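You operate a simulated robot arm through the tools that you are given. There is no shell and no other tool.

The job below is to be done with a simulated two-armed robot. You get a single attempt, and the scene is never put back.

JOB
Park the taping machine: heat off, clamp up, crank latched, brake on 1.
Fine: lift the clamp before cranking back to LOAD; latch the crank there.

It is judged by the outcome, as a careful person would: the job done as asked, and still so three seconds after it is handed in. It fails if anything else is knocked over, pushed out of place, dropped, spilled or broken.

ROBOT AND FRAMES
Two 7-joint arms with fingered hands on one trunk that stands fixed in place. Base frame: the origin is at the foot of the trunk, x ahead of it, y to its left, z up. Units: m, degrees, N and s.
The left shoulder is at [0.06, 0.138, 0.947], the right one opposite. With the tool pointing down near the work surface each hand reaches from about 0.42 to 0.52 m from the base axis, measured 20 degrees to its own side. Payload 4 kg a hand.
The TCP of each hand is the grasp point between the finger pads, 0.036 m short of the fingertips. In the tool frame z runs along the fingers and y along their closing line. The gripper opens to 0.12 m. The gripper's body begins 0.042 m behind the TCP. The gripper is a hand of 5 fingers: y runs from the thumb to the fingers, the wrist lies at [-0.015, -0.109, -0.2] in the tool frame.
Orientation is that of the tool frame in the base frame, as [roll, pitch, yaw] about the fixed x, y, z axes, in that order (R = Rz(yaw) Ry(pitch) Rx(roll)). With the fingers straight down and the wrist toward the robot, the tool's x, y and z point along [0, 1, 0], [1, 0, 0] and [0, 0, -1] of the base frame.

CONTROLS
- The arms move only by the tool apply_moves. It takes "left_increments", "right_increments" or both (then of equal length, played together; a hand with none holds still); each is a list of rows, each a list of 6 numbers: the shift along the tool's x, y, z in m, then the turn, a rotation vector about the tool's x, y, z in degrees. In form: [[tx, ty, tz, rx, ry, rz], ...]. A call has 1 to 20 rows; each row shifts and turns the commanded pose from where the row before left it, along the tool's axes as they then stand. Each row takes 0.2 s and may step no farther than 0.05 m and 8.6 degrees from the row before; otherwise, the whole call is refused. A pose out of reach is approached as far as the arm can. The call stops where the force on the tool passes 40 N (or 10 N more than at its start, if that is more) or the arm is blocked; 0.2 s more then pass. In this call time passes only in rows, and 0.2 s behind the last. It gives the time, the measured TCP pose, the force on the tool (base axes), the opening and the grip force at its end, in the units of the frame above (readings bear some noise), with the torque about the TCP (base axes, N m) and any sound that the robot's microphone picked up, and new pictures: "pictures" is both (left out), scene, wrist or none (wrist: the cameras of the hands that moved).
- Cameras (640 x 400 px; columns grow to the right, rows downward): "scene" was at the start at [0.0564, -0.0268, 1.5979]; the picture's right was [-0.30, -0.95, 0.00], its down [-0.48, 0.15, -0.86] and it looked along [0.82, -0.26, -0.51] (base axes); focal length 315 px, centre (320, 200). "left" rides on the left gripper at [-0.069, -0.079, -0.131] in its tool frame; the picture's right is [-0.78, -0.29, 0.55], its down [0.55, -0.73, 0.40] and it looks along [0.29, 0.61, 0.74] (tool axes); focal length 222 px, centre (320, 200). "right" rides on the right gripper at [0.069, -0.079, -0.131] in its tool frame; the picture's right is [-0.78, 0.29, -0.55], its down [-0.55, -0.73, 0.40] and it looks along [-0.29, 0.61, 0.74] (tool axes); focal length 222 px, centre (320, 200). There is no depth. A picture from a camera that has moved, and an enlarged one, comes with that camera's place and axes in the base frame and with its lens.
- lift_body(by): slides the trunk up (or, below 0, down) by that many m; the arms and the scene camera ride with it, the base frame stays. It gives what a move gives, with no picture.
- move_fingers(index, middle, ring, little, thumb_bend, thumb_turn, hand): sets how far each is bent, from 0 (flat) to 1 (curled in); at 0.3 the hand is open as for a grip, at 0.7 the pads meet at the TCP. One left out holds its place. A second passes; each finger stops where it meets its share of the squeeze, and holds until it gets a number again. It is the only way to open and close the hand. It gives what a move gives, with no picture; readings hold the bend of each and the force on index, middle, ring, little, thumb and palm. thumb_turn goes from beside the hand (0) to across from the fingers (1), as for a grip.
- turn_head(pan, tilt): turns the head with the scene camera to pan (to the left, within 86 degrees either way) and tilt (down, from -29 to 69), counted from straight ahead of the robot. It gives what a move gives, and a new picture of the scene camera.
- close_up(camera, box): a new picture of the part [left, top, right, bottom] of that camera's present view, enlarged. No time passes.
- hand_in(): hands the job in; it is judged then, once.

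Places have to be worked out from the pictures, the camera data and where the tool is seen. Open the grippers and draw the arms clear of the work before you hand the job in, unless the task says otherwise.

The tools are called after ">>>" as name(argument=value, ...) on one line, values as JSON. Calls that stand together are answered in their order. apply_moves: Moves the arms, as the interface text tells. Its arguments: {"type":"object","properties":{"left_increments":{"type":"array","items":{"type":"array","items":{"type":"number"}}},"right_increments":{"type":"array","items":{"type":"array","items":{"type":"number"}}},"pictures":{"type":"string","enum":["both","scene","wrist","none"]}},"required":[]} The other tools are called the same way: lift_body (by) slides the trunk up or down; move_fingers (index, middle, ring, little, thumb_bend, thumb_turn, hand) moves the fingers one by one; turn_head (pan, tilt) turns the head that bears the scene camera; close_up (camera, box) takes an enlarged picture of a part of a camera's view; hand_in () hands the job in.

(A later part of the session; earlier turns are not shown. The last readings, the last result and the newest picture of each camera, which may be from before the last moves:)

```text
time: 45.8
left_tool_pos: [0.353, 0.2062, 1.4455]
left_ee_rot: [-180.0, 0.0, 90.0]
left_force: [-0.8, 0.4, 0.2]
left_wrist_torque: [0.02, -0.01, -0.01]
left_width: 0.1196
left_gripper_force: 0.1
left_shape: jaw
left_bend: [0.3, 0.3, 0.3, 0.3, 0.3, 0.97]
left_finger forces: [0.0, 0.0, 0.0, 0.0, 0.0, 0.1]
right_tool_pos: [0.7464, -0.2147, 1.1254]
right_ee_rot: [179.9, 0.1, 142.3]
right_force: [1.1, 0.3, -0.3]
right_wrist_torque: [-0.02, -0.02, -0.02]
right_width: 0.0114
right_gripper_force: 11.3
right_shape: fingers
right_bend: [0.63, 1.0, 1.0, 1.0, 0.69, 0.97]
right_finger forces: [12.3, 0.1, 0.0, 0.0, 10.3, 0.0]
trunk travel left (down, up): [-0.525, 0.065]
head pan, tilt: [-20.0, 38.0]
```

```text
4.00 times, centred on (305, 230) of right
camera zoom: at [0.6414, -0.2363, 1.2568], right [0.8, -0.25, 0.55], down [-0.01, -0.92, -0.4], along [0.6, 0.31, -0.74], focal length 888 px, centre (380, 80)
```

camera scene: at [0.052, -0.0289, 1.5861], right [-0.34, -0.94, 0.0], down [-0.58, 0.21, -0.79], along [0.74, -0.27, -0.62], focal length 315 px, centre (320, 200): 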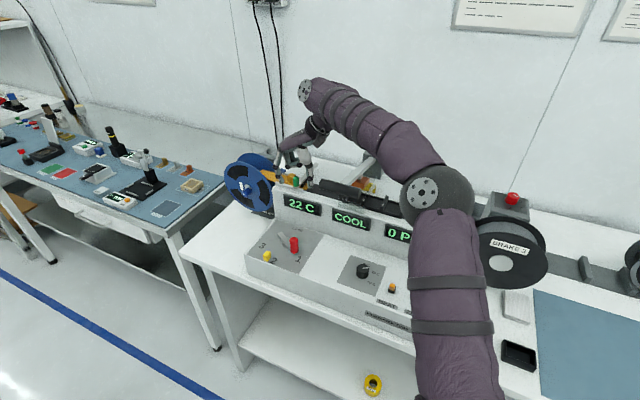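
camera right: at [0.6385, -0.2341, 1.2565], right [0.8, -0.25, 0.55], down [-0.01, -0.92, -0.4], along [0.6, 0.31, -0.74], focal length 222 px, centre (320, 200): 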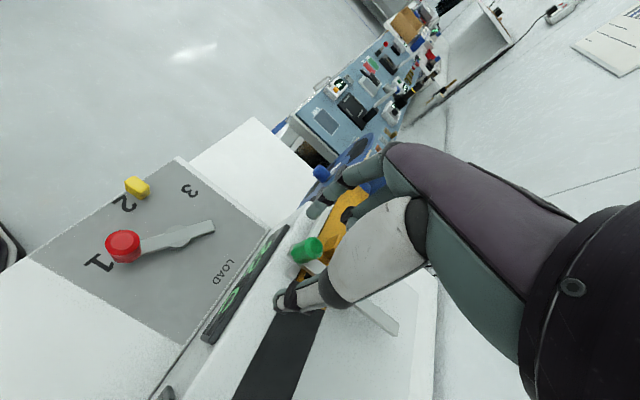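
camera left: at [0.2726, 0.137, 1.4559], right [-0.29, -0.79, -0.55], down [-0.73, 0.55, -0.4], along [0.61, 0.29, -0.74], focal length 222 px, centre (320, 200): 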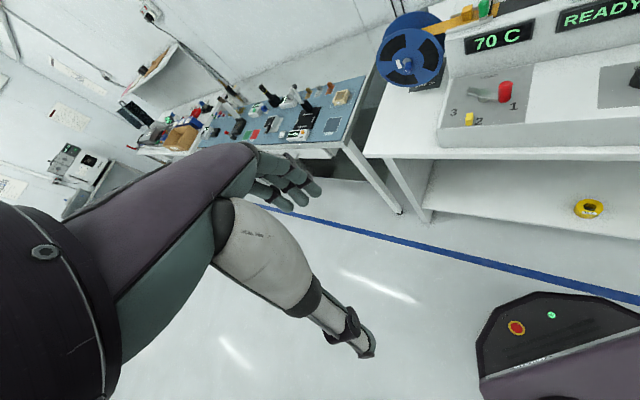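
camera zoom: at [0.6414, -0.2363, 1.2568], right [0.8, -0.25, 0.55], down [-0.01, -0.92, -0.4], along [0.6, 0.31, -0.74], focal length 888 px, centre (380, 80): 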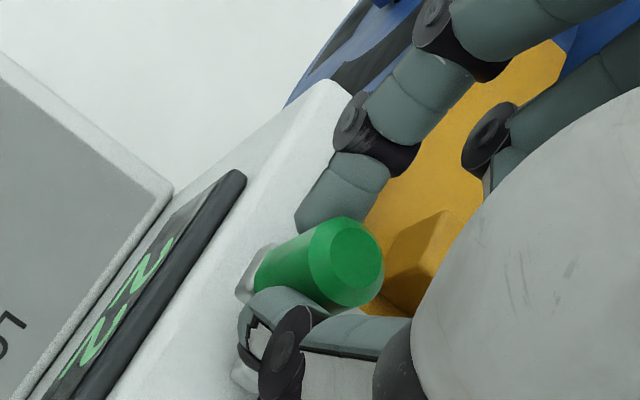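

The knob is now held squarely between index and thumb (≈11 N). I lift along the bar's arc (about its hinge ≈12 cm behind), first 15°.

>>> apply_moves(right_increments=[[-0.002, -0.0003, -0.0102, 0, 0, 0], [-0.0029, -0.0004, -0.01, 0, 0, 0], [-0.0038, -0.0005, -0.0097, 0, 0, 0]], pictures="scene")

>>> close_up(camera="scene", box=[260, 140, 350, 210])

>>> close_up(camera="right", box=[240, 180, 360, 300])

```text
time: 46.6
left_tool_pos: [0.3536, 0.2071, 1.4462]
left_ee_rot: [180.0, 0.0, 90.1]
left_force: [-0.1, -0.5, -0.2]
left_wrist_torque: [0.02, 0.01, 0.02]
left_width: 0.1198
left_gripper_force: 0.2
left_shape: jaw
left_bend: [0.3, 0.3, 0.3, 0.3, 0.3, 0.97]
left_finger forces: [0.0, 0.0, 0.1, 0.0, 0.0, 0.1]
right_tool_pos: [0.7511, -0.2211, 1.1559]
right_ee_rot: [179.9, 0.2, 142.3]
right_force: [0.6, 1.5, -0.7]
right_wrist_torque: [0.06, -0.01, 0.0]
right_width: 0.0113
right_gripper_force: 11.8
right_shape: fingers
right_bend: [0.63, 1.0, 1.0, 1.0, 0.69, 0.97]
right_finger forces: [12.4, 0.0, 0.1, 0.1, 9.8, 0.0]
trunk travel left (down, up): [-0.525, 0.065]
head pan, tilt: [-20.0, 38.0]
camera scene: at [0.052, -0.0286, 1.5861], right [-0.34, -0.94, 0.0], down [-0.58, 0.21, -0.79], along [0.74, -0.27, -0.62], focal length 315 px, centre (320, 200)
```

scene: 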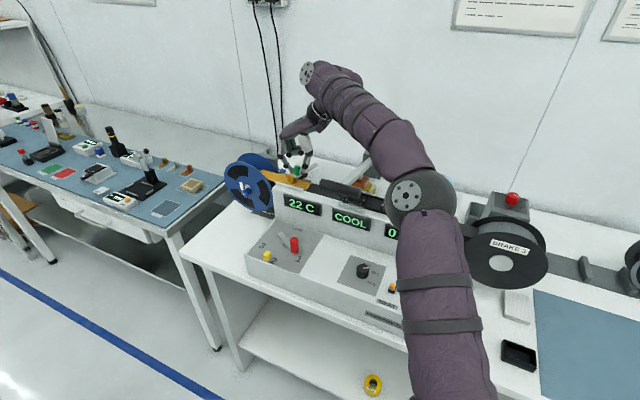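

```text
5.71 times, centred on (305, 175) of scene
camera zoom: at [0.052, -0.0286, 1.5861], right [-0.34, -0.94, 0.0], down [-0.58, 0.21, -0.79], along [0.74, -0.27, -0.62], focal length 1802 px, centre (406, 343)
```

zoom: 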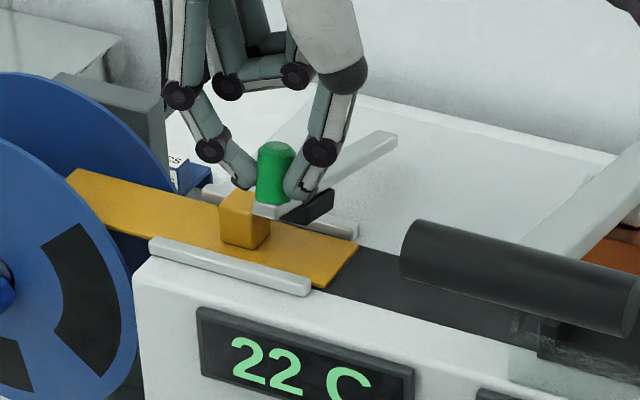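

```text
3.33 times, centred on (300, 240) of right
camera zoom: at [0.647, -0.2417, 1.2867], right [0.8, -0.25, 0.55], down [-0.01, -0.92, -0.4], along [0.6, 0.31, -0.73], focal length 740 px, centre (387, 67)
```

zoom: 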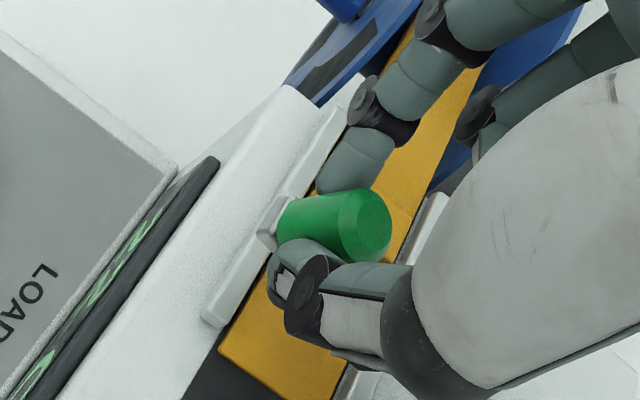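

The bar and its black pad lift freely. I continue along the arc.

>>> apply_moves(right_increments=[[-0.0046, -0.0006, -0.0094, 0, 0, 0], [-0.0054, -0.0007, -0.0089, 0, 0, 0], [-0.0061, -0.0008, -0.0084, 0, 0, 0], [-0.0068, -0.0009, -0.0078, 0, 0, 0]], pictures="scene")

>>> close_up(camera="scene", box=[260, 130, 350, 200])

>>> close_up(camera="right", box=[240, 180, 360, 300])

```text
time: 47.6
left_tool_pos: [0.3545, 0.2064, 1.4444]
left_ee_rot: [-179.9, -0.1, 89.9]
left_force: [0.1, -0.7, 0.6]
left_wrist_torque: [0.02, 0.01, -0.04]
left_width: 0.1199
left_gripper_force: 0.1
left_shape: jaw
left_bend: [0.3, 0.3, 0.3, 0.3, 0.3, 0.97]
left_finger forces: [0.0, 0.0, 0.0, 0.0, 0.1, 0.0]
right_tool_pos: [0.7594, -0.2338, 1.1863]
right_ee_rot: [179.8, 0.0, 142.3]
right_force: [8.8, 5.3, -1.9]
right_wrist_torque: [0.23, -0.24, -0.11]
right_width: 0.0103
right_gripper_force: 11.4
right_shape: fingers
right_bend: [0.61, 1.0, 1.0, 1.0, 0.7, 0.97]
right_finger forces: [16.0, 0.0, 0.0, 0.0, 6.1, 0.0]
right hand out of reach, approached as far as the arm can: row 4
trunk travel left (down, up): [-0.525, 0.065]
head pan, tilt: [-20.0, 38.0]
camera scene: at [0.0531, -0.0281, 1.5861], right [-0.34, -0.94, 0.0], down [-0.58, 0.21, -0.79], along [0.74, -0.27, -0.62], focal length 315 px, centre (320, 200)
```

scene: 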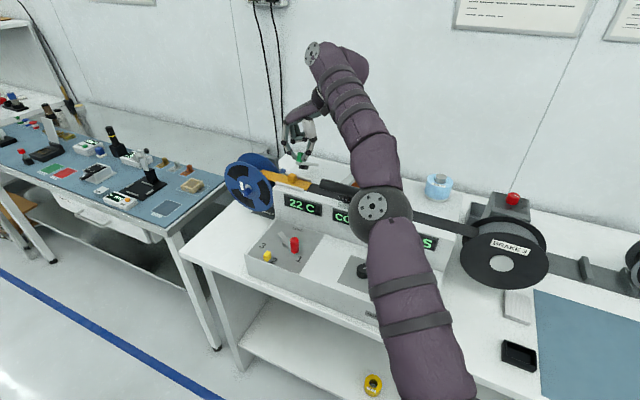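

```text
5.71 times, centred on (305, 165) of scene
camera zoom: at [0.0531, -0.0281, 1.5861], right [-0.34, -0.94, 0.0], down [-0.58, 0.21, -0.79], along [0.74, -0.27, -0.62], focal length 1802 px, centre (406, 400)
```

zoom: 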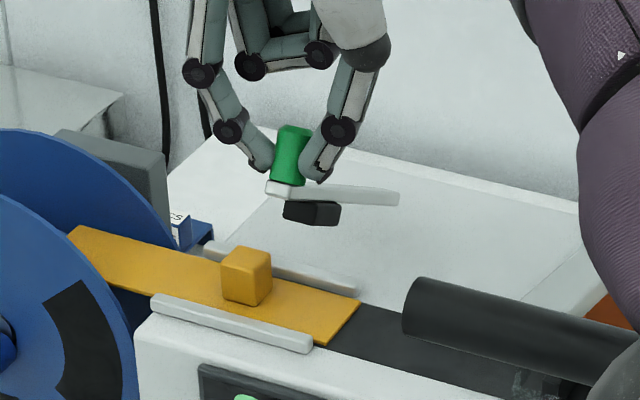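

```text
3.33 times, centred on (300, 240) of right
camera zoom: at [0.6567, -0.2564, 1.3188], right [0.8, -0.25, 0.55], down [-0.01, -0.92, -0.4], along [0.6, 0.31, -0.73], focal length 740 px, centre (387, 67)
```

zoom: 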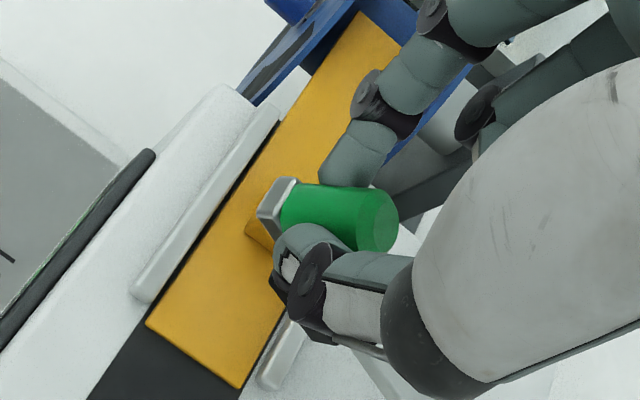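

The bar is up about 33° but the arm is at full stretch. I keep the grip and raise the trunk a little, following the arc in small alternating steps.

>>> lift_body(by=0.012)

>>> apply_moves(right_increments=[[-0.008, -0.001, 0, 0, 0, 0]], pictures="none")

>>> close_up(camera="scene", box=[260, 130, 350, 200])

```text
time: 48.2
left_tool_pos: [0.3518, 0.207, 1.457]
left_ee_rot: [180.0, 0.1, 90.0]
left_force: [0.1, 0.4, -0.4]
left_wrist_torque: [-0.03, -0.02, 0.01]
left_width: 0.1195
left_gripper_force: 0.0
left_shape: jaw
left_bend: [0.3, 0.3, 0.3, 0.3, 0.3, 0.97]
left_finger forces: [0.0, 0.1, 0.1, 0.1, 0.0, 0.0]
right_tool_pos: [0.7584, -0.2335, 1.2027]
right_ee_rot: [179.8, 0.1, 142.4]
right_force: [-3.5, 9.0, 6.3]
right_wrist_torque: [0.34, 0.08, 0.06]
right_width: 0.0001
right_gripper_force: 8.0
right_shape: fingers
right_bend: [0.72, 1.0, 1.0, 1.0, 0.74, 0.97]
right_finger forces: [15.3, 0.0, 0.0, 0.0, 0.0, 0.0]
trunk travel left (down, up): [-0.537, 0.053]
head pan, tilt: [-20.0, 38.0]
```

```text
time: 48.6
left_tool_pos: [0.352, 0.2081, 1.458]
left_ee_rot: [-180.0, 0.0, 90.0]
left_force: [0.2, 0.5, -0.6]
left_wrist_torque: [0.0, -0.02, -0.02]
left_width: 0.1198
left_gripper_force: 0.0
left_shape: jaw
left_bend: [0.3, 0.3, 0.3, 0.3, 0.3, 0.97]
left_finger forces: [0.0, 0.0, 0.0, 0.0, 0.0, 0.1]
right_tool_pos: [0.7573, -0.2335, 1.2019]
right_ee_rot: [179.8, 0.3, 142.4]
right_force: [-3.3, 11.0, 7.7]
right_wrist_torque: [0.47, 0.08, 0.05]
right_width: 0.0
right_gripper_force: 8.9
right_shape: fingers
right_bend: [0.72, 1.0, 1.0, 1.0, 0.74, 0.97]
right_finger forces: [18.0, 0.0, 0.0, 0.0, 0.0, 0.1]
right hand out of reach, approached as far as the arm can: row 1
trunk travel left (down, up): [-0.537, 0.053]
head pan, tilt: [-20.0, 38.0]
```

```text
5.71 times, centred on (305, 165) of scene
camera zoom: at [0.0502, -0.0268, 1.5983], right [-0.34, -0.94, 0.0], down [-0.58, 0.21, -0.79], along [0.74, -0.27, -0.61], focal length 1802 px, centre (406, 400)
```

zoom: 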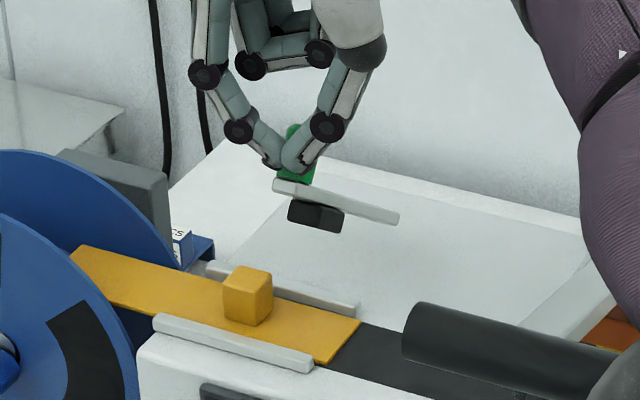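

The pinch slipped to the knob's front, but the bar stands raised at roughly 45°, leaning against nothing but the fingertips. I ease the hand slowly toward the front to see whether the bar stays up by itself.

>>> apply_moves(right_increments=[[0.004, 0, 0, 0, 0, 0], [0.004, 0, 0, 0, 0, 0], [0.004, 0, 0, 0, 0, 0], [0.004, 0, 0, 0, 0, 0]], pictures="none")

>>> close_up(camera="scene", box=[260, 130, 350, 200])

>>> close_up(camera="right", box=[240, 150, 400, 300])

```text
time: 49.6
left_tool_pos: [0.3524, 0.2052, 1.4586]
left_ee_rot: [180.0, 0.0, 90.0]
left_force: [0.1, 0.9, -0.2]
left_wrist_torque: [0.01, -0.03, -0.02]
left_width: 0.1194
left_gripper_force: 0.0
left_shape: jaw
left_bend: [0.3, 0.3, 0.3, 0.3, 0.3, 0.97]
left_finger forces: [0.0, 0.0, 0.1, 0.0, 0.1, 0.1]
right_tool_pos: [0.7451, -0.2262, 1.2008]
right_ee_rot: [179.9, 0.1, 142.4]
right_force: [-0.1, 0.1, 0.1]
right_wrist_torque: [-0.01, -0.01, -0.02]
right_width: 0.0002
right_gripper_force: 0.1
right_shape: fingers
right_bend: [0.72, 1.0, 1.0, 1.0, 0.73, 0.97]
right_finger forces: [0.1, 0.1, 0.1, 0.0, 0.0, 0.0]
trunk travel left (down, up): [-0.537, 0.053]
head pan, tilt: [-20.0, 38.0]
```

```text
5.71 times, centred on (305, 165) of scene
camera zoom: at [0.0513, -0.0291, 1.5981], right [-0.34, -0.94, 0.0], down [-0.58, 0.21, -0.79], along [0.74, -0.27, -0.62], focal length 1802 px, centre (406, 400)
```

zoom: 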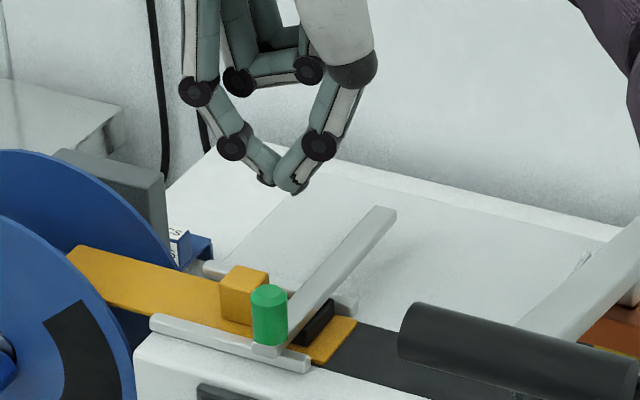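

```text
2.67 times, centred on (320, 225) of right
camera zoom: at [0.6416, -0.2481, 1.332], right [0.8, -0.25, 0.55], down [-0.01, -0.92, -0.4], along [0.6, 0.31, -0.73], focal length 592 px, centre (320, 133)
```

zoom: 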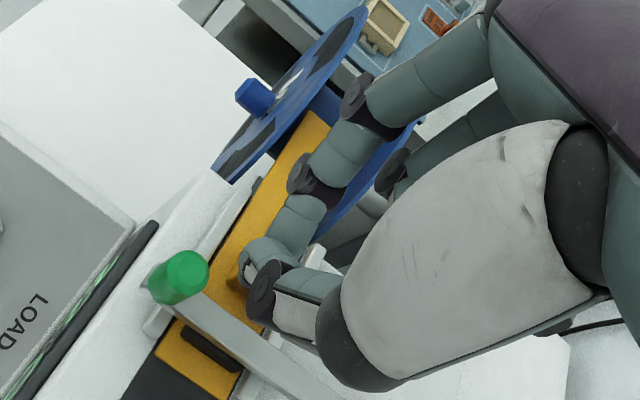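

The bar dropped back gently onto the tape: it must go further up to stay. I need more reach, so I reopen the fingers, raise the trunk to its top, and grip the knob again.

>>> move_fingers(hand="right", index=0.48, thumb_bend=0.48)

>>> lift_body(by=0.053)

>>> apply_moves(right_increments=[[0.0064, 0.0098, 0.03, 0, 0, 0], [0, 0, 0.03, 0, 0, 0], [0, 0, 0.029, 0, 0, 0]], pictures="both")

>>> close_up(camera="right", box=[240, 160, 360, 300])

>>> close_up(camera="scene", box=[250, 140, 350, 230])

```text
time: 50.6
left_tool_pos: [0.3528, 0.2057, 1.4578]
left_ee_rot: [180.0, -0.1, 90.0]
left_force: [-0.1, -0.2, 0.1]
left_wrist_torque: [0.01, 0.0, -0.03]
left_width: 0.1196
left_gripper_force: 0.0
left_shape: jaw
left_bend: [0.3, 0.3, 0.3, 0.3, 0.3, 0.97]
left_finger forces: [0.0, 0.1, 0.1, 0.0, 0.0, 0.1]
right_tool_pos: [0.7463, -0.2264, 1.1998]
right_ee_rot: [179.9, 0.1, 142.3]
right_force: [0.6, -1.2, -0.4]
right_wrist_torque: [0.01, 0.01, 0.01]
right_width: 0.065
right_gripper_force: 0.1
right_shape: fingers
right_bend: [0.48, 1.0, 1.0, 1.0, 0.48, 0.97]
right_finger forces: [0.1, 0.1, 0.0, 0.1, 0.1, 0.0]
trunk travel left (down, up): [-0.537, 0.053]
head pan, tilt: [-20.0, 38.0]
```

```text
time: 51.6
left_tool_pos: [0.3544, 0.2049, 1.5112]
left_ee_rot: [-180.0, 0.0, 90.0]
left_force: [-0.8, -0.5, 0.4]
left_wrist_torque: [-0.01, 0.0, 0.0]
left_width: 0.12
left_gripper_force: 0.1
left_shape: jaw
left_bend: [0.3, 0.3, 0.3, 0.3, 0.3, 0.97]
left_finger forces: [0.1, 0.0, 0.0, 0.0, 0.0, 0.0]
right_tool_pos: [0.7462, -0.2257, 1.2531]
right_ee_rot: [180.0, 0.1, 142.2]
right_force: [0.7, -0.1, 0.0]
right_wrist_torque: [0.01, 0.01, -0.05]
right_width: 0.0655
right_gripper_force: 0.0
right_shape: fingers
right_bend: [0.48, 1.0, 1.0, 1.0, 0.48, 0.97]
right_finger forces: [0.0, 0.0, 0.1, 0.1, 0.0, 0.1]
trunk travel left (down, up): [-0.59, 0.0]
head pan, tilt: [-20.0, 38.0]
```

```text
time: 52.4
left_tool_pos: [0.3541, 0.2051, 1.5117]
left_ee_rot: [179.9, 0.0, 90.1]
left_force: [0.4, -0.3, 0.4]
left_wrist_torque: [0.01, -0.02, -0.01]
left_width: 0.1196
left_gripper_force: 0.2
left_shape: jaw
left_bend: [0.3, 0.3, 0.3, 0.3, 0.3, 0.97]
left_finger forces: [0.0, 0.0, 0.0, 0.1, 0.0, 0.0]
right_tool_pos: [0.7467, -0.2138, 1.1642]
right_ee_rot: [179.8, 0.1, 142.3]
right_force: [0.9, 0.2, 1.3]
right_wrist_torque: [0.01, 0.02, 0.01]
right_width: 0.0655
right_gripper_force: 0.0
right_shape: fingers
right_bend: [0.48, 1.0, 1.0, 1.0, 0.48, 0.97]
right_finger forces: [0.0, 0.0, 0.0, 0.0, 0.0, 0.1]
trunk travel left (down, up): [-0.59, 0.0]
head pan, tilt: [-20.0, 38.0]
camera scene: at [0.052, -0.0289, 1.6511], right [-0.34, -0.94, 0.0], down [-0.58, 0.21, -0.79], along [0.74, -0.27, -0.62], focal length 315 px, centre (320, 200)
camera right: at [0.6425, -0.2358, 1.296], right [0.8, -0.25, 0.55], down [-0.01, -0.92, -0.4], along [0.6, 0.31, -0.73], focal length 222 px, centre (320, 200)
```

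scene: 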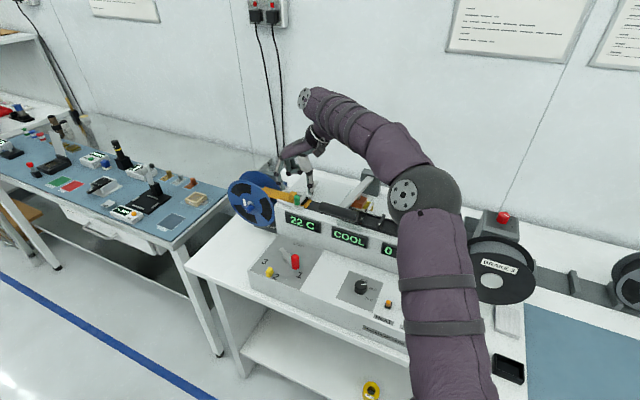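
right: 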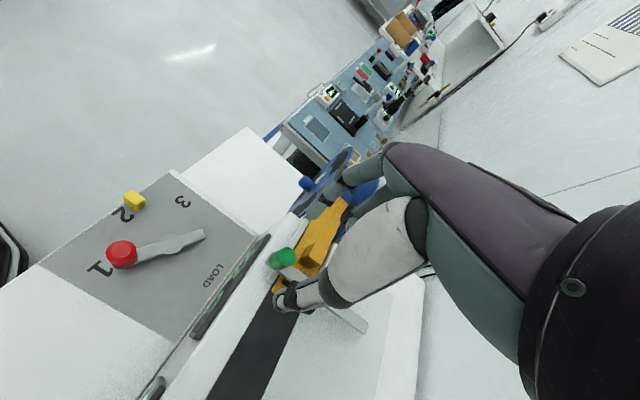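

```text
2.86 times, centred on (300, 230) of right
camera zoom: at [0.6425, -0.2358, 1.296], right [0.8, -0.25, 0.55], down [-0.01, -0.92, -0.4], along [0.6, 0.31, -0.73], focal length 635 px, centre (377, 114)
```

zoom: 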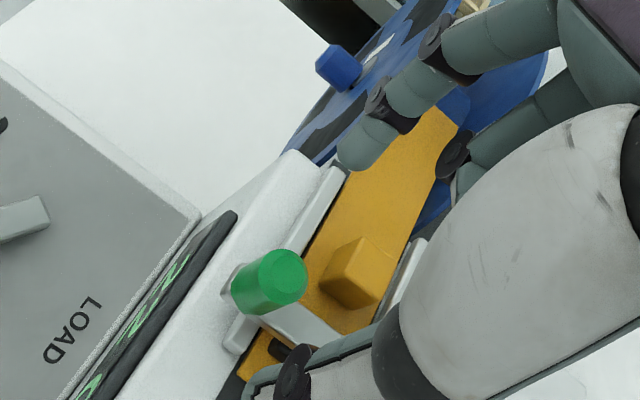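

```text
4.44 times, centred on (300, 185) of scene
camera zoom: at [0.052, -0.0289, 1.6511], right [-0.34, -0.94, 0.0], down [-0.58, 0.21, -0.79], along [0.74, -0.27, -0.62], focal length 1401 px, centre (409, 267)
```

zoom: 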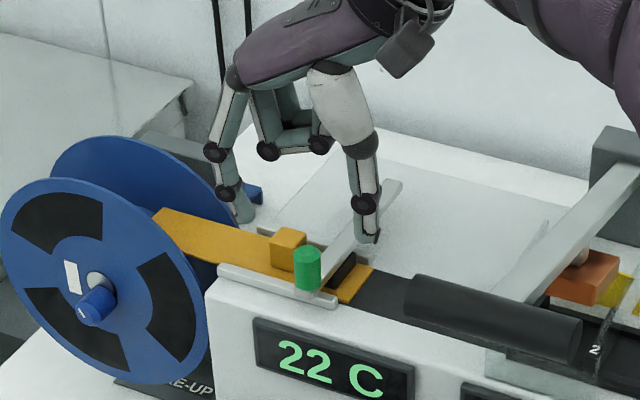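

Back in the same alignment as the successful pinch. I descend 3.9 cm and close again.

>>> apply_moves(right_increments=[[0, -0.0005, 0.02, 0, 0, 0], [0, 0, 0.019, 0, 0, 0]], pictures="none")

>>> move_fingers(hand="right", index=0.6, thumb_bend=0.58)

>>> close_up(camera="right", box=[260, 180, 350, 280])

```text
time: 53.0
left_tool_pos: [0.353, 0.2056, 1.5115]
left_ee_rot: [180.0, 0.0, 90.0]
left_force: [0.1, -0.3, 0.0]
left_wrist_torque: [-0.02, -0.01, 0.0]
left_width: 0.1197
left_gripper_force: 0.1
left_shape: jaw
left_bend: [0.3, 0.3, 0.3, 0.3, 0.3, 0.97]
left_finger forces: [0.0, 0.1, 0.0, 0.1, 0.1, 0.0]
right_tool_pos: [0.7444, -0.214, 1.125]
right_ee_rot: [179.9, 0.1, 142.3]
right_force: [1.0, -0.1, 0.2]
right_wrist_torque: [0.01, 0.04, 0.01]
right_width: 0.0657
right_gripper_force: 0.1
right_shape: fingers
right_bend: [0.48, 1.0, 1.0, 1.0, 0.48, 0.97]
right_finger forces: [0.0, 0.0, 0.0, 0.1, 0.0, 0.0]
trunk travel left (down, up): [-0.59, 0.0]
head pan, tilt: [-20.0, 38.0]
```

```text
time: 54.0
left_tool_pos: [0.3538, 0.2054, 1.5107]
left_ee_rot: [-180.0, -0.1, 89.9]
left_force: [0.0, 0.7, 0.1]
left_wrist_torque: [0.01, 0.0, -0.01]
left_width: 0.1199
left_gripper_force: 0.0
left_shape: jaw
left_bend: [0.3, 0.3, 0.3, 0.3, 0.3, 0.97]
left_finger forces: [0.0, 0.1, 0.0, 0.1, 0.1, 0.1]
right_tool_pos: [0.745, -0.2139, 1.1253]
right_ee_rot: [179.9, 0.0, 142.2]
right_force: [-0.2, -0.7, -0.9]
right_wrist_torque: [0.02, 0.01, 0.03]
right_width: 0.0348
right_gripper_force: 0.0
right_shape: fingers
right_bend: [0.6, 1.0, 1.0, 1.0, 0.57, 0.97]
right_finger forces: [0.1, 0.1, 0.0, 0.0, 0.0, 0.0]
trunk travel left (down, up): [-0.59, 0.0]
head pan, tilt: [-20.0, 38.0]
```

```text
4.00 times, centred on (305, 230) of right
camera zoom: at [0.6411, -0.2361, 1.2564], right [0.8, -0.25, 0.55], down [-0.01, -0.92, -0.4], along [0.6, 0.31, -0.73], focal length 888 px, centre (380, 80)
```

zoom: 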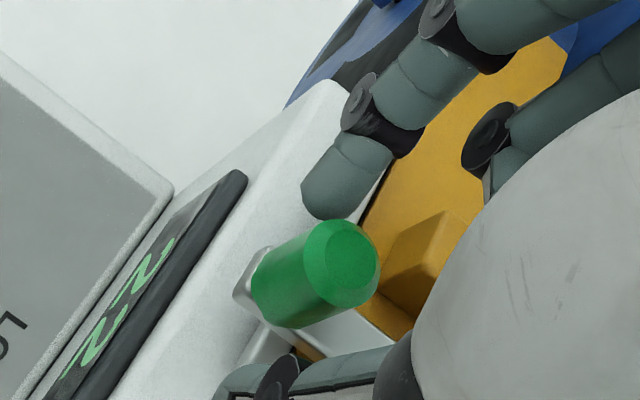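

Aligned within about 1.5 mm; I shift 2.5 mm toward the back for a more central hold and close.

>>> apply_moves(right_increments=[[-0.0025, 0, 0, 0, 0, 0]], pictures="none")

>>> move_fingers(hand="right", index=0.8, thumb_bend=0.8)

>>> close_up(camera="right", box=[260, 180, 350, 280])

>>> close_up(camera="scene", box=[265, 150, 335, 215])

```text
time: 54.4
left_tool_pos: [0.3535, 0.2055, 1.5102]
left_ee_rot: [179.9, 0.0, 89.8]
left_force: [-0.4, -0.4, -0.8]
left_wrist_torque: [-0.02, 0.02, 0.02]
left_width: 0.1198
left_gripper_force: 0.1
left_shape: jaw
left_bend: [0.3, 0.3, 0.3, 0.3, 0.3, 0.97]
left_finger forces: [0.1, 0.0, 0.1, 0.1, 0.0, 0.0]
right_tool_pos: [0.7486, -0.2165, 1.1254]
right_ee_rot: [179.9, 0.0, 142.3]
right_force: [-0.4, -0.2, 0.0]
right_wrist_torque: [0.0, 0.01, -0.02]
right_width: 0.0348
right_gripper_force: 0.0
right_shape: fingers
right_bend: [0.6, 1.0, 1.0, 1.0, 0.57, 0.97]
right_finger forces: [0.0, 0.0, 0.0, 0.0, 0.1, 0.0]
trunk travel left (down, up): [-0.59, 0.0]
head pan, tilt: [-20.0, 38.0]
```

```text
time: 55.4
left_tool_pos: [0.353, 0.2053, 1.512]
left_ee_rot: [180.0, -0.1, 90.1]
left_force: [0.5, -1.2, 0.0]
left_wrist_torque: [0.0, -0.01, 0.02]
left_width: 0.1196
left_gripper_force: 0.0
left_shape: jaw
left_bend: [0.3, 0.3, 0.3, 0.3, 0.3, 0.97]
left_finger forces: [0.0, 0.0, 0.0, 0.0, 0.0, 0.1]
right_tool_pos: [0.7475, -0.2179, 1.1246]
right_ee_rot: [179.8, 0.1, 142.3]
right_force: [-1.9, -3.8, -0.9]
right_wrist_torque: [-0.1, 0.0, 0.1]
right_width: 0.0118
right_gripper_force: 16.4
right_shape: fingers
right_bend: [0.63, 1.0, 1.0, 1.0, 0.69, 0.97]
right_finger forces: [13.9, 0.0, 0.0, 0.0, 19.0, 0.0]
trunk travel left (down, up): [-0.59, 0.0]
head pan, tilt: [-20.0, 38.0]
```

```text
4.00 times, centred on (305, 230) of right
camera zoom: at [0.6437, -0.2386, 1.2568], right [0.8, -0.25, 0.55], down [-0.01, -0.92, -0.4], along [0.6, 0.31, -0.73], focal length 888 px, centre (380, 80)
```

zoom: 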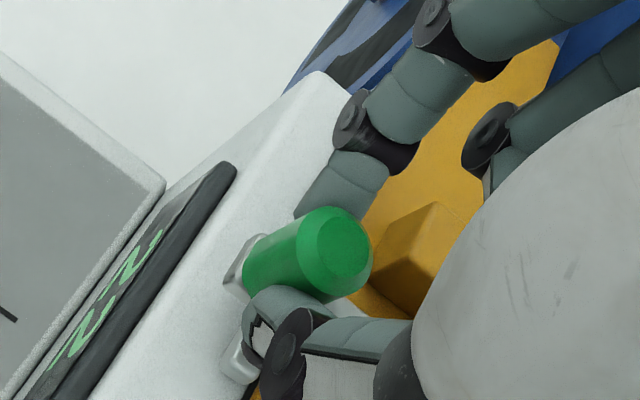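

```text
6.15 times, centred on (300, 182) of scene
camera zoom: at [0.0514, -0.0295, 1.6511], right [-0.34, -0.94, 0.0], down [-0.58, 0.21, -0.79], along [0.74, -0.27, -0.62], focal length 1940 px, centre (443, 308)
```

zoom: 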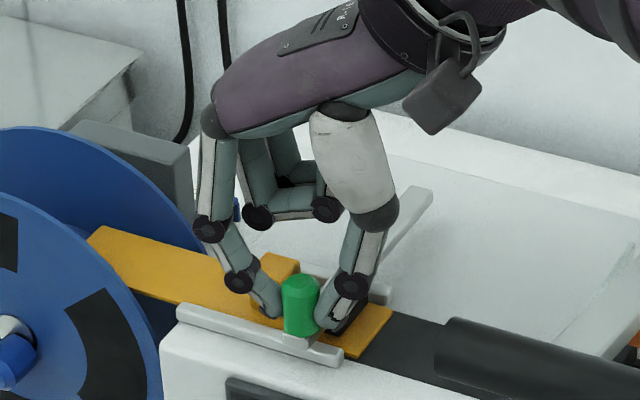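

Firm central grip (16 N). I lift the first 20° along the arc, starting to lean the hand about the pinch axis to gain reach.

>>> apply_moves(right_increments=[[-0.002, -0.0003, -0.0102, 0, 0, 0], [-0.0029, -0.0004, -0.01, 0, 0, 0], [-0.0012, -0.0005, -0.0097, 0, -5, 0], [-0.0028, -0.0006, -0.009, 0, -5, 0]], pictures="none")

>>> close_up(camera="scene", box=[265, 140, 345, 205])

>>> close_up(camera="right", box=[260, 180, 350, 280])

```text
time: 56.4
left_tool_pos: [0.3525, 0.2044, 1.513]
left_ee_rot: [-180.0, -0.1, 89.9]
left_force: [0.3, 0.4, 0.1]
left_wrist_torque: [0.0, 0.01, 0.0]
left_width: 0.1196
left_gripper_force: 0.0
left_shape: jaw
left_bend: [0.3, 0.3, 0.3, 0.3, 0.3, 0.97]
left_finger forces: [0.0, 0.0, 0.0, 0.0, 0.0, 0.1]
right_tool_pos: [0.7526, -0.2256, 1.1663]
right_ee_rot: [179.8, 10.2, 142.1]
right_force: [-1.1, -3.2, -1.7]
right_wrist_torque: [-0.06, 0.04, 0.06]
right_width: 0.008
right_gripper_force: 13.1
right_shape: fingers
right_bend: [0.64, 1.0, 1.0, 1.0, 0.71, 0.97]
right_finger forces: [11.1, 0.0, 0.0, 0.0, 15.9, 0.0]
trunk travel left (down, up): [-0.59, 0.0]
head pan, tilt: [-20.0, 38.0]
```

```text
6.15 times, centred on (305, 172) of scene
camera zoom: at [0.0517, -0.0293, 1.6511], right [-0.34, -0.94, 0.0], down [-0.58, 0.21, -0.79], along [0.74, -0.27, -0.62], focal length 1940 px, centre (412, 369)
```

zoom: 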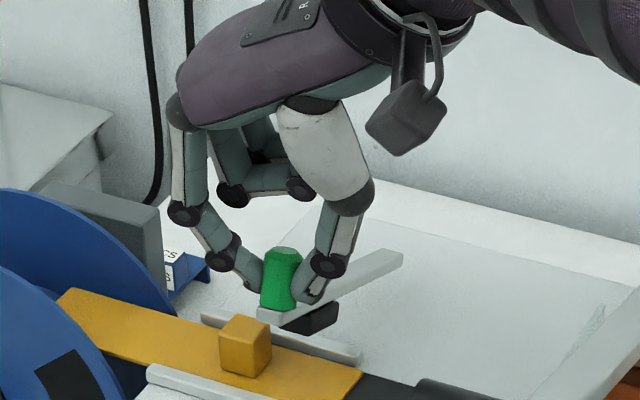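

```text
4.00 times, centred on (305, 230) of right
camera zoom: at [0.6319, -0.2326, 1.2838], right [0.71, -0.19, 0.68], down [0.03, -0.95, -0.3], along [0.7, 0.23, -0.67], focal length 888 px, centre (380, 80)
```

zoom: 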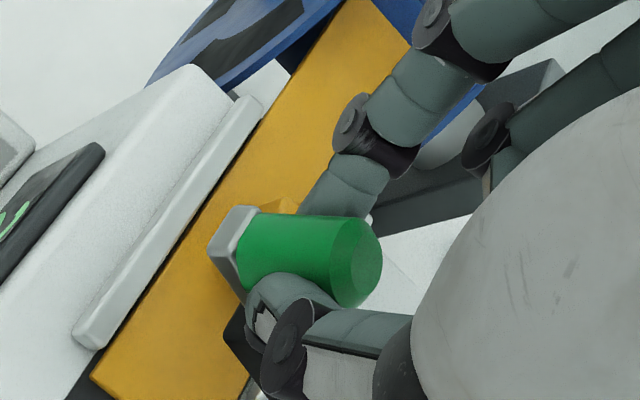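

Holding well at about 20°. I continue to about 40°.

>>> apply_moves(right_increments=[[-0.0042, -0.0007, -0.0078, 0, -5, 0], [-0.0054, -0.0008, -0.0065, 0, -5, 0], [-0.0065, -0.0009, -0.005, 0, -5, 0], [-0.0072, -0.001, -0.0035, 0, -5, 0]], pictures="none")

>>> close_up(camera="scene", box=[265, 130, 355, 200])

>>> close_up(camera="right", box=[260, 180, 350, 280])

```text
time: 57.4
left_tool_pos: [0.3527, 0.2056, 1.5114]
left_ee_rot: [180.0, 0.1, 90.0]
left_force: [-0.2, -0.2, -0.7]
left_wrist_torque: [-0.02, 0.02, -0.03]
left_width: 0.1195
left_gripper_force: 0.1
left_shape: jaw
left_bend: [0.3, 0.3, 0.3, 0.3, 0.3, 0.97]
left_finger forces: [0.0, 0.1, 0.0, 0.0, 0.0, 0.1]
right_tool_pos: [0.7629, -0.2363, 1.1958]
right_ee_rot: [179.8, 30.2, 142.3]
right_force: [-7.4, -3.5, 2.4]
right_wrist_torque: [-0.05, 0.31, -0.01]
right_width: 0.0069
right_gripper_force: 13.9
right_shape: fingers
right_bend: [0.71, 1.0, 1.0, 1.0, 0.72, 0.96]
right_finger forces: [9.6, 0.0, 0.0, 0.0, 16.8, 0.1]
trunk travel left (down, up): [-0.59, 0.0]
head pan, tilt: [-20.0, 38.0]
```

```text
5.71 times, centred on (310, 165) of scene
camera zoom: at [0.0503, -0.029, 1.6512], right [-0.34, -0.94, 0.0], down [-0.58, 0.21, -0.79], along [0.74, -0.27, -0.62], focal length 1802 px, centre (377, 400)
```

zoom: 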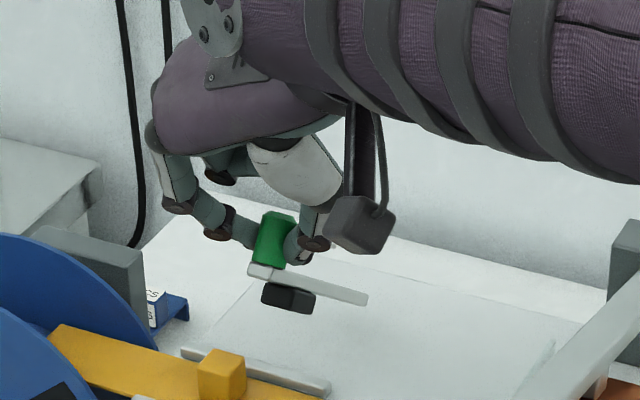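

```text
4.00 times, centred on (305, 230) of right
camera zoom: at [0.6147, -0.2225, 1.2744], right [0.5, -0.02, 0.87], down [0.08, -0.99, -0.07], along [0.86, 0.11, -0.49], focal length 888 px, centre (380, 80)
```

zoom: 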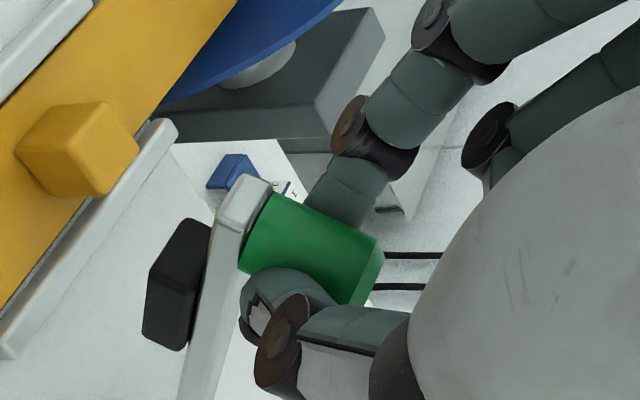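

Bar at roughly 40°, grip intact, exactly on the predicted arc. I continue to about 60°.

>>> apply_moves(right_increments=[[-0.0102, -0.001, -0.0016, 0, 0, 0], [-0.0103, -0.0011, -0.0008, 0, 0, 0], [-0.0104, -0.0012, 0.0002, 0, 0, 0], [-0.0103, -0.0012, 0.0011, 0, 0, 0]], pictures="none")

>>> close_up(camera="scene", box=[275, 130, 365, 200])

>>> close_up(camera="right", box=[260, 180, 350, 280])

```text
time: 58.4
left_tool_pos: [0.3552, 0.2022, 1.5115]
left_ee_rot: [-179.9, -0.2, 90.0]
left_force: [0.0, -0.3, -0.3]
left_wrist_torque: [-0.01, 0.02, 0.02]
left_width: 0.1197
left_gripper_force: 0.1
left_shape: jaw
left_bend: [0.3, 0.3, 0.3, 0.3, 0.3, 0.97]
left_finger forces: [0.0, 0.1, 0.1, 0.1, 0.1, 0.1]
right_tool_pos: [0.7887, -0.2629, 1.2139]
right_ee_rot: [-180.0, 30.0, 142.2]
right_force: [-0.2, -5.6, -8.2]
right_wrist_torque: [-0.09, 0.06, -0.01]
right_width: 0.0
right_gripper_force: 10.9
right_shape: fingers
right_bend: [0.72, 1.0, 1.0, 1.0, 0.73, 0.96]
right_finger forces: [8.7, 0.0, 0.0, 0.0, 12.8, 0.0]
trunk travel left (down, up): [-0.59, 0.0]
head pan, tilt: [-20.0, 38.0]
```

```text
5.71 times, centred on (320, 165) of scene
camera zoom: at [0.0529, -0.0304, 1.6509], right [-0.34, -0.94, 0.0], down [-0.58, 0.21, -0.79], along [0.74, -0.27, -0.62], focal length 1802 px, centre (320, 400)
```

zoom: 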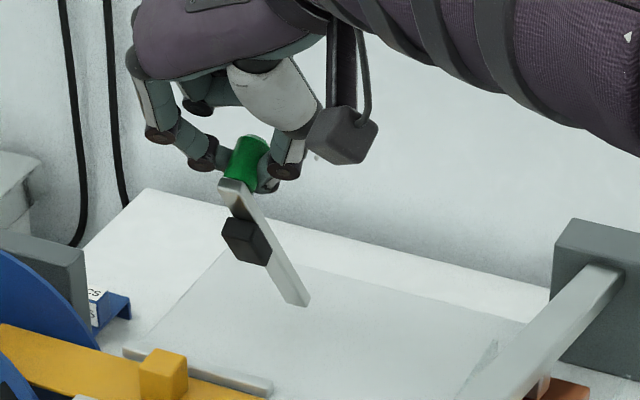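

```text
4.00 times, centred on (305, 230) of right
camera zoom: at [0.6419, -0.2493, 1.2934], right [0.5, -0.02, 0.87], down [0.08, -0.99, -0.07], along [0.86, 0.11, -0.5], focal length 888 px, centre (380, 80)
```

zoom: 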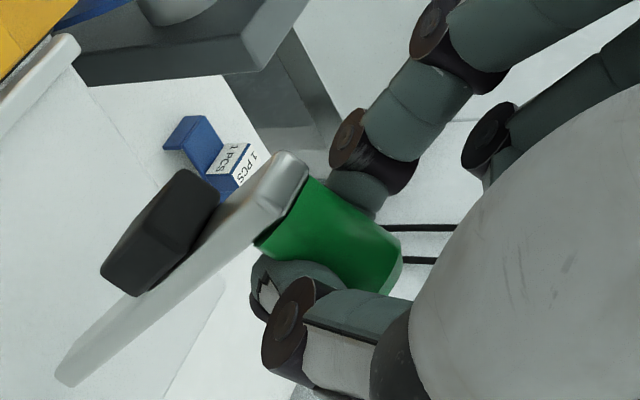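

The bar is near 60–65° and still held. I continue in smaller checks to about 70°.

>>> apply_moves(right_increments=[[-0.0101, -0.0012, 0.0019, 0, 0, 0], [-0.01, -0.0013, 0.003, 0, 0, 0]], pictures="none")

>>> close_up(camera="scene", box=[275, 130, 365, 200])

>>> close_up(camera="right", box=[260, 180, 350, 280])

```text
time: 59.0
left_tool_pos: [0.3527, 0.2042, 1.5117]
left_ee_rot: [179.9, 0.1, 89.9]
left_force: [-0.7, -0.2, -0.3]
left_wrist_torque: [0.0, 0.02, 0.02]
left_width: 0.1197
left_gripper_force: 0.0
left_shape: jaw
left_bend: [0.3, 0.3, 0.3, 0.3, 0.3, 0.97]
left_finger forces: [0.0, 0.1, 0.1, 0.1, 0.1, 0.0]
right_tool_pos: [0.8032, -0.2761, 1.2207]
right_ee_rot: [-180.0, 30.0, 142.3]
right_force: [-3.2, -5.5, -9.7]
right_wrist_torque: [-0.09, 0.14, 0.01]
right_width: 0.0
right_gripper_force: 11.1
right_shape: fingers
right_bend: [0.72, 1.0, 1.0, 1.0, 0.73, 0.96]
right_finger forces: [8.8, 0.0, 0.0, 0.1, 13.2, 0.1]
trunk travel left (down, up): [-0.59, 0.0]
head pan, tilt: [-20.0, 38.0]
```

```text
5.71 times, centred on (320, 165) of scene
camera zoom: at [0.0523, -0.0301, 1.651], right [-0.34, -0.94, 0.0], down [-0.58, 0.21, -0.79], along [0.74, -0.27, -0.62], focal length 1802 px, centre (320, 400)
```

zoom: 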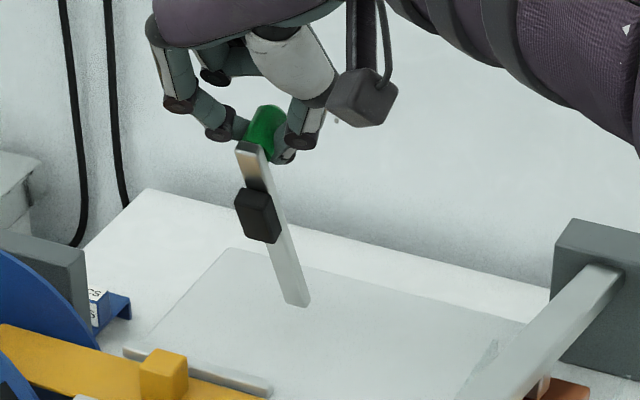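

```text
4.00 times, centred on (305, 230) of right
camera zoom: at [0.6553, -0.2627, 1.3005], right [0.5, -0.02, 0.87], down [0.08, -0.99, -0.07], along [0.86, 0.11, -0.49], focal length 888 px, centre (380, 80)
```

zoom: 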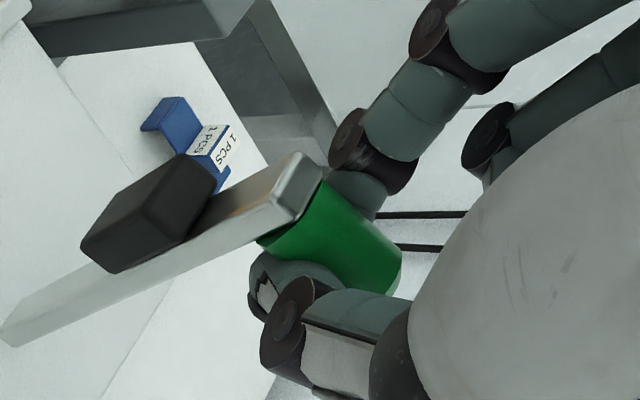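

Now about 72°. I continue on to about 85°.

>>> apply_moves(right_increments=[[-0.0096, -0.0013, 0.0037, 0, 0, 0], [-0.0093, -0.0013, 0.0045, 0, 0, 0], [-0.0088, -0.0013, 0.0054, 0, 0, 0]], pictures="none")

>>> close_up(camera="scene", box=[275, 125, 365, 195])

>>> close_up(camera="right", box=[260, 180, 350, 280])

```text
time: 59.8
left_tool_pos: [0.3533, 0.2069, 1.5109]
left_ee_rot: [179.9, 0.0, 90.0]
left_force: [-0.2, 0.0, -0.7]
left_wrist_torque: [-0.04, 0.02, -0.01]
left_width: 0.1198
left_gripper_force: 0.0
left_shape: jaw
left_bend: [0.3, 0.3, 0.3, 0.3, 0.3, 0.97]
left_finger forces: [0.0, 0.0, 0.0, 0.1, 0.0, 0.0]
right_tool_pos: [0.8273, -0.2932, 1.2276]
right_ee_rot: [179.5, 30.4, 142.1]
right_force: [-0.1, -0.6, -0.1]
right_wrist_torque: [-0.01, -0.02, -0.01]
right_width: 0.0001
right_gripper_force: 0.0
right_shape: fingers
right_bend: [0.73, 1.0, 1.0, 1.0, 0.76, 0.94]
right_finger forces: [0.1, 0.0, 0.1, 0.0, 0.1, 0.0]
trunk travel left (down, up): [-0.59, 0.0]
head pan, tilt: [-20.0, 38.0]
```

```text
5.71 times, centred on (320, 160) of scene
camera zoom: at [0.052, -0.0281, 1.6514], right [-0.34, -0.94, 0.0], down [-0.58, 0.21, -0.79], along [0.74, -0.27, -0.62], focal length 1802 px, centre (320, 429)
```

zoom: 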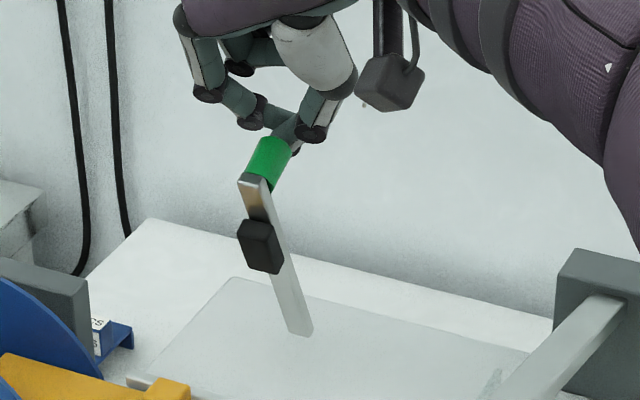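

```text
4.00 times, centred on (305, 230) of right
camera zoom: at [0.6781, -0.2812, 1.306], right [0.49, -0.02, 0.87], down [0.09, -0.99, -0.07], along [0.87, 0.11, -0.49], focal length 888 px, centre (380, 80)
```

zoom: 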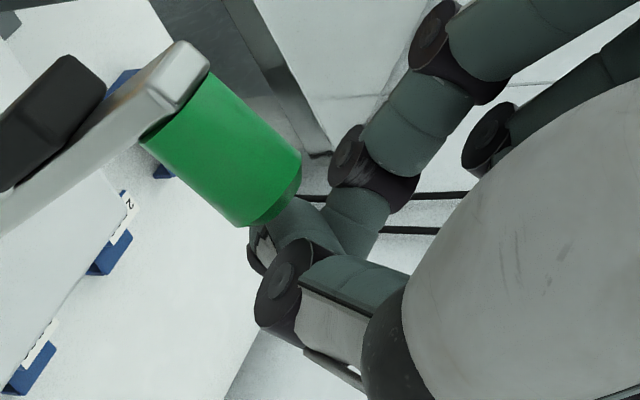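

The fingers slid off the knob's top, yet the bar now stands by itself at about 72° – no finger load. I rise straight up (away from the knob) so I don't drag it back, then check it.

>>> apply_moves(right_increments=[[-0.0143, -0.0006, -0.0149, 0, 0, 0], [-0.015, 0, -0.026, 0, 0, 0], [-0.015, 0, -0.026, 0, 0, 0]], pictures="both")

>>> close_up(camera="scene", box=[275, 125, 365, 195])

```text
time: 60.6
left_tool_pos: [0.3538, 0.2047, 1.5107]
left_ee_rot: [-180.0, 0.1, 89.9]
left_force: [-0.3, 0.2, 0.6]
left_wrist_torque: [-0.02, 0.02, -0.02]
left_width: 0.1196
left_gripper_force: 0.1
left_shape: jaw
left_bend: [0.3, 0.3, 0.3, 0.3, 0.3, 0.97]
left_finger forces: [0.0, 0.0, 0.0, 0.0, 0.0, 0.1]
right_tool_pos: [0.8275, -0.299, 1.3017]
right_ee_rot: [179.8, 30.0, 142.2]
right_force: [0.6, -0.2, 0.3]
right_wrist_torque: [0.03, 0.02, 0.03]
right_width: 0.0
right_gripper_force: 0.1
right_shape: fingers
right_bend: [0.73, 1.0, 1.0, 1.0, 0.76, 0.94]
right_finger forces: [0.0, 0.1, 0.0, 0.1, 0.0, 0.0]
trunk travel left (down, up): [-0.59, 0.0]
head pan, tilt: [-20.0, 38.0]
camera scene: at [0.0527, -0.0288, 1.6511], right [-0.34, -0.94, 0.0], down [-0.58, 0.21, -0.79], along [0.74, -0.27, -0.62], focal length 315 px, centre (320, 200)
camera right: at [0.6797, -0.2868, 1.3809], right [0.5, -0.02, 0.87], down [0.08, -0.99, -0.07], along [0.86, 0.11, -0.49], focal length 222 px, centre (320, 200)
```

scene: 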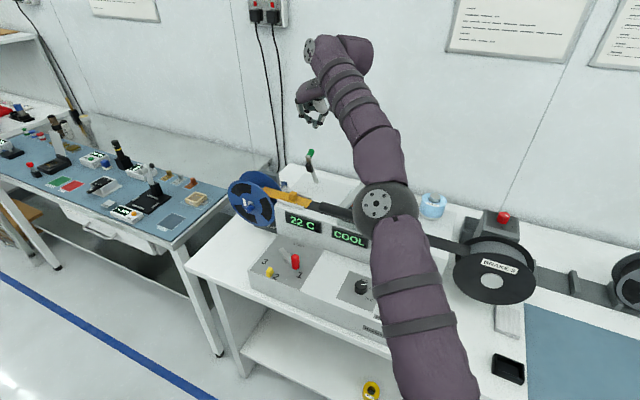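
right: 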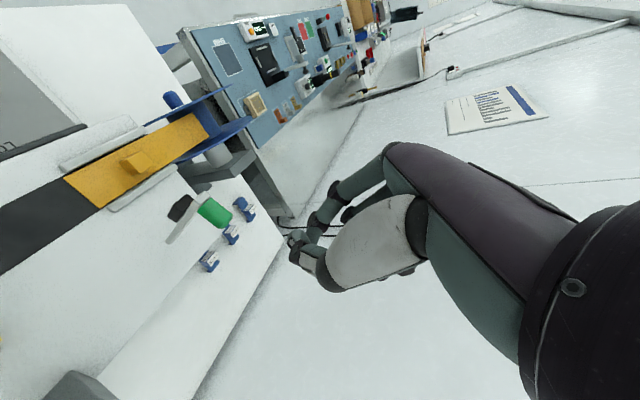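

```text
5.71 times, centred on (320, 160) of scene
camera zoom: at [0.0527, -0.0288, 1.6511], right [-0.34, -0.94, 0.0], down [-0.58, 0.21, -0.79], along [0.74, -0.27, -0.62], focal length 1802 px, centre (320, 429)
```

zoom: 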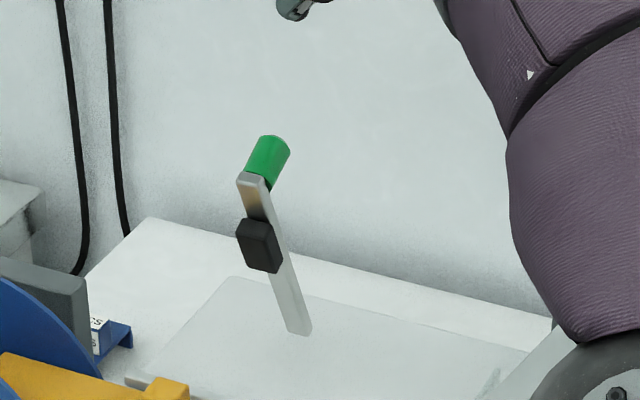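

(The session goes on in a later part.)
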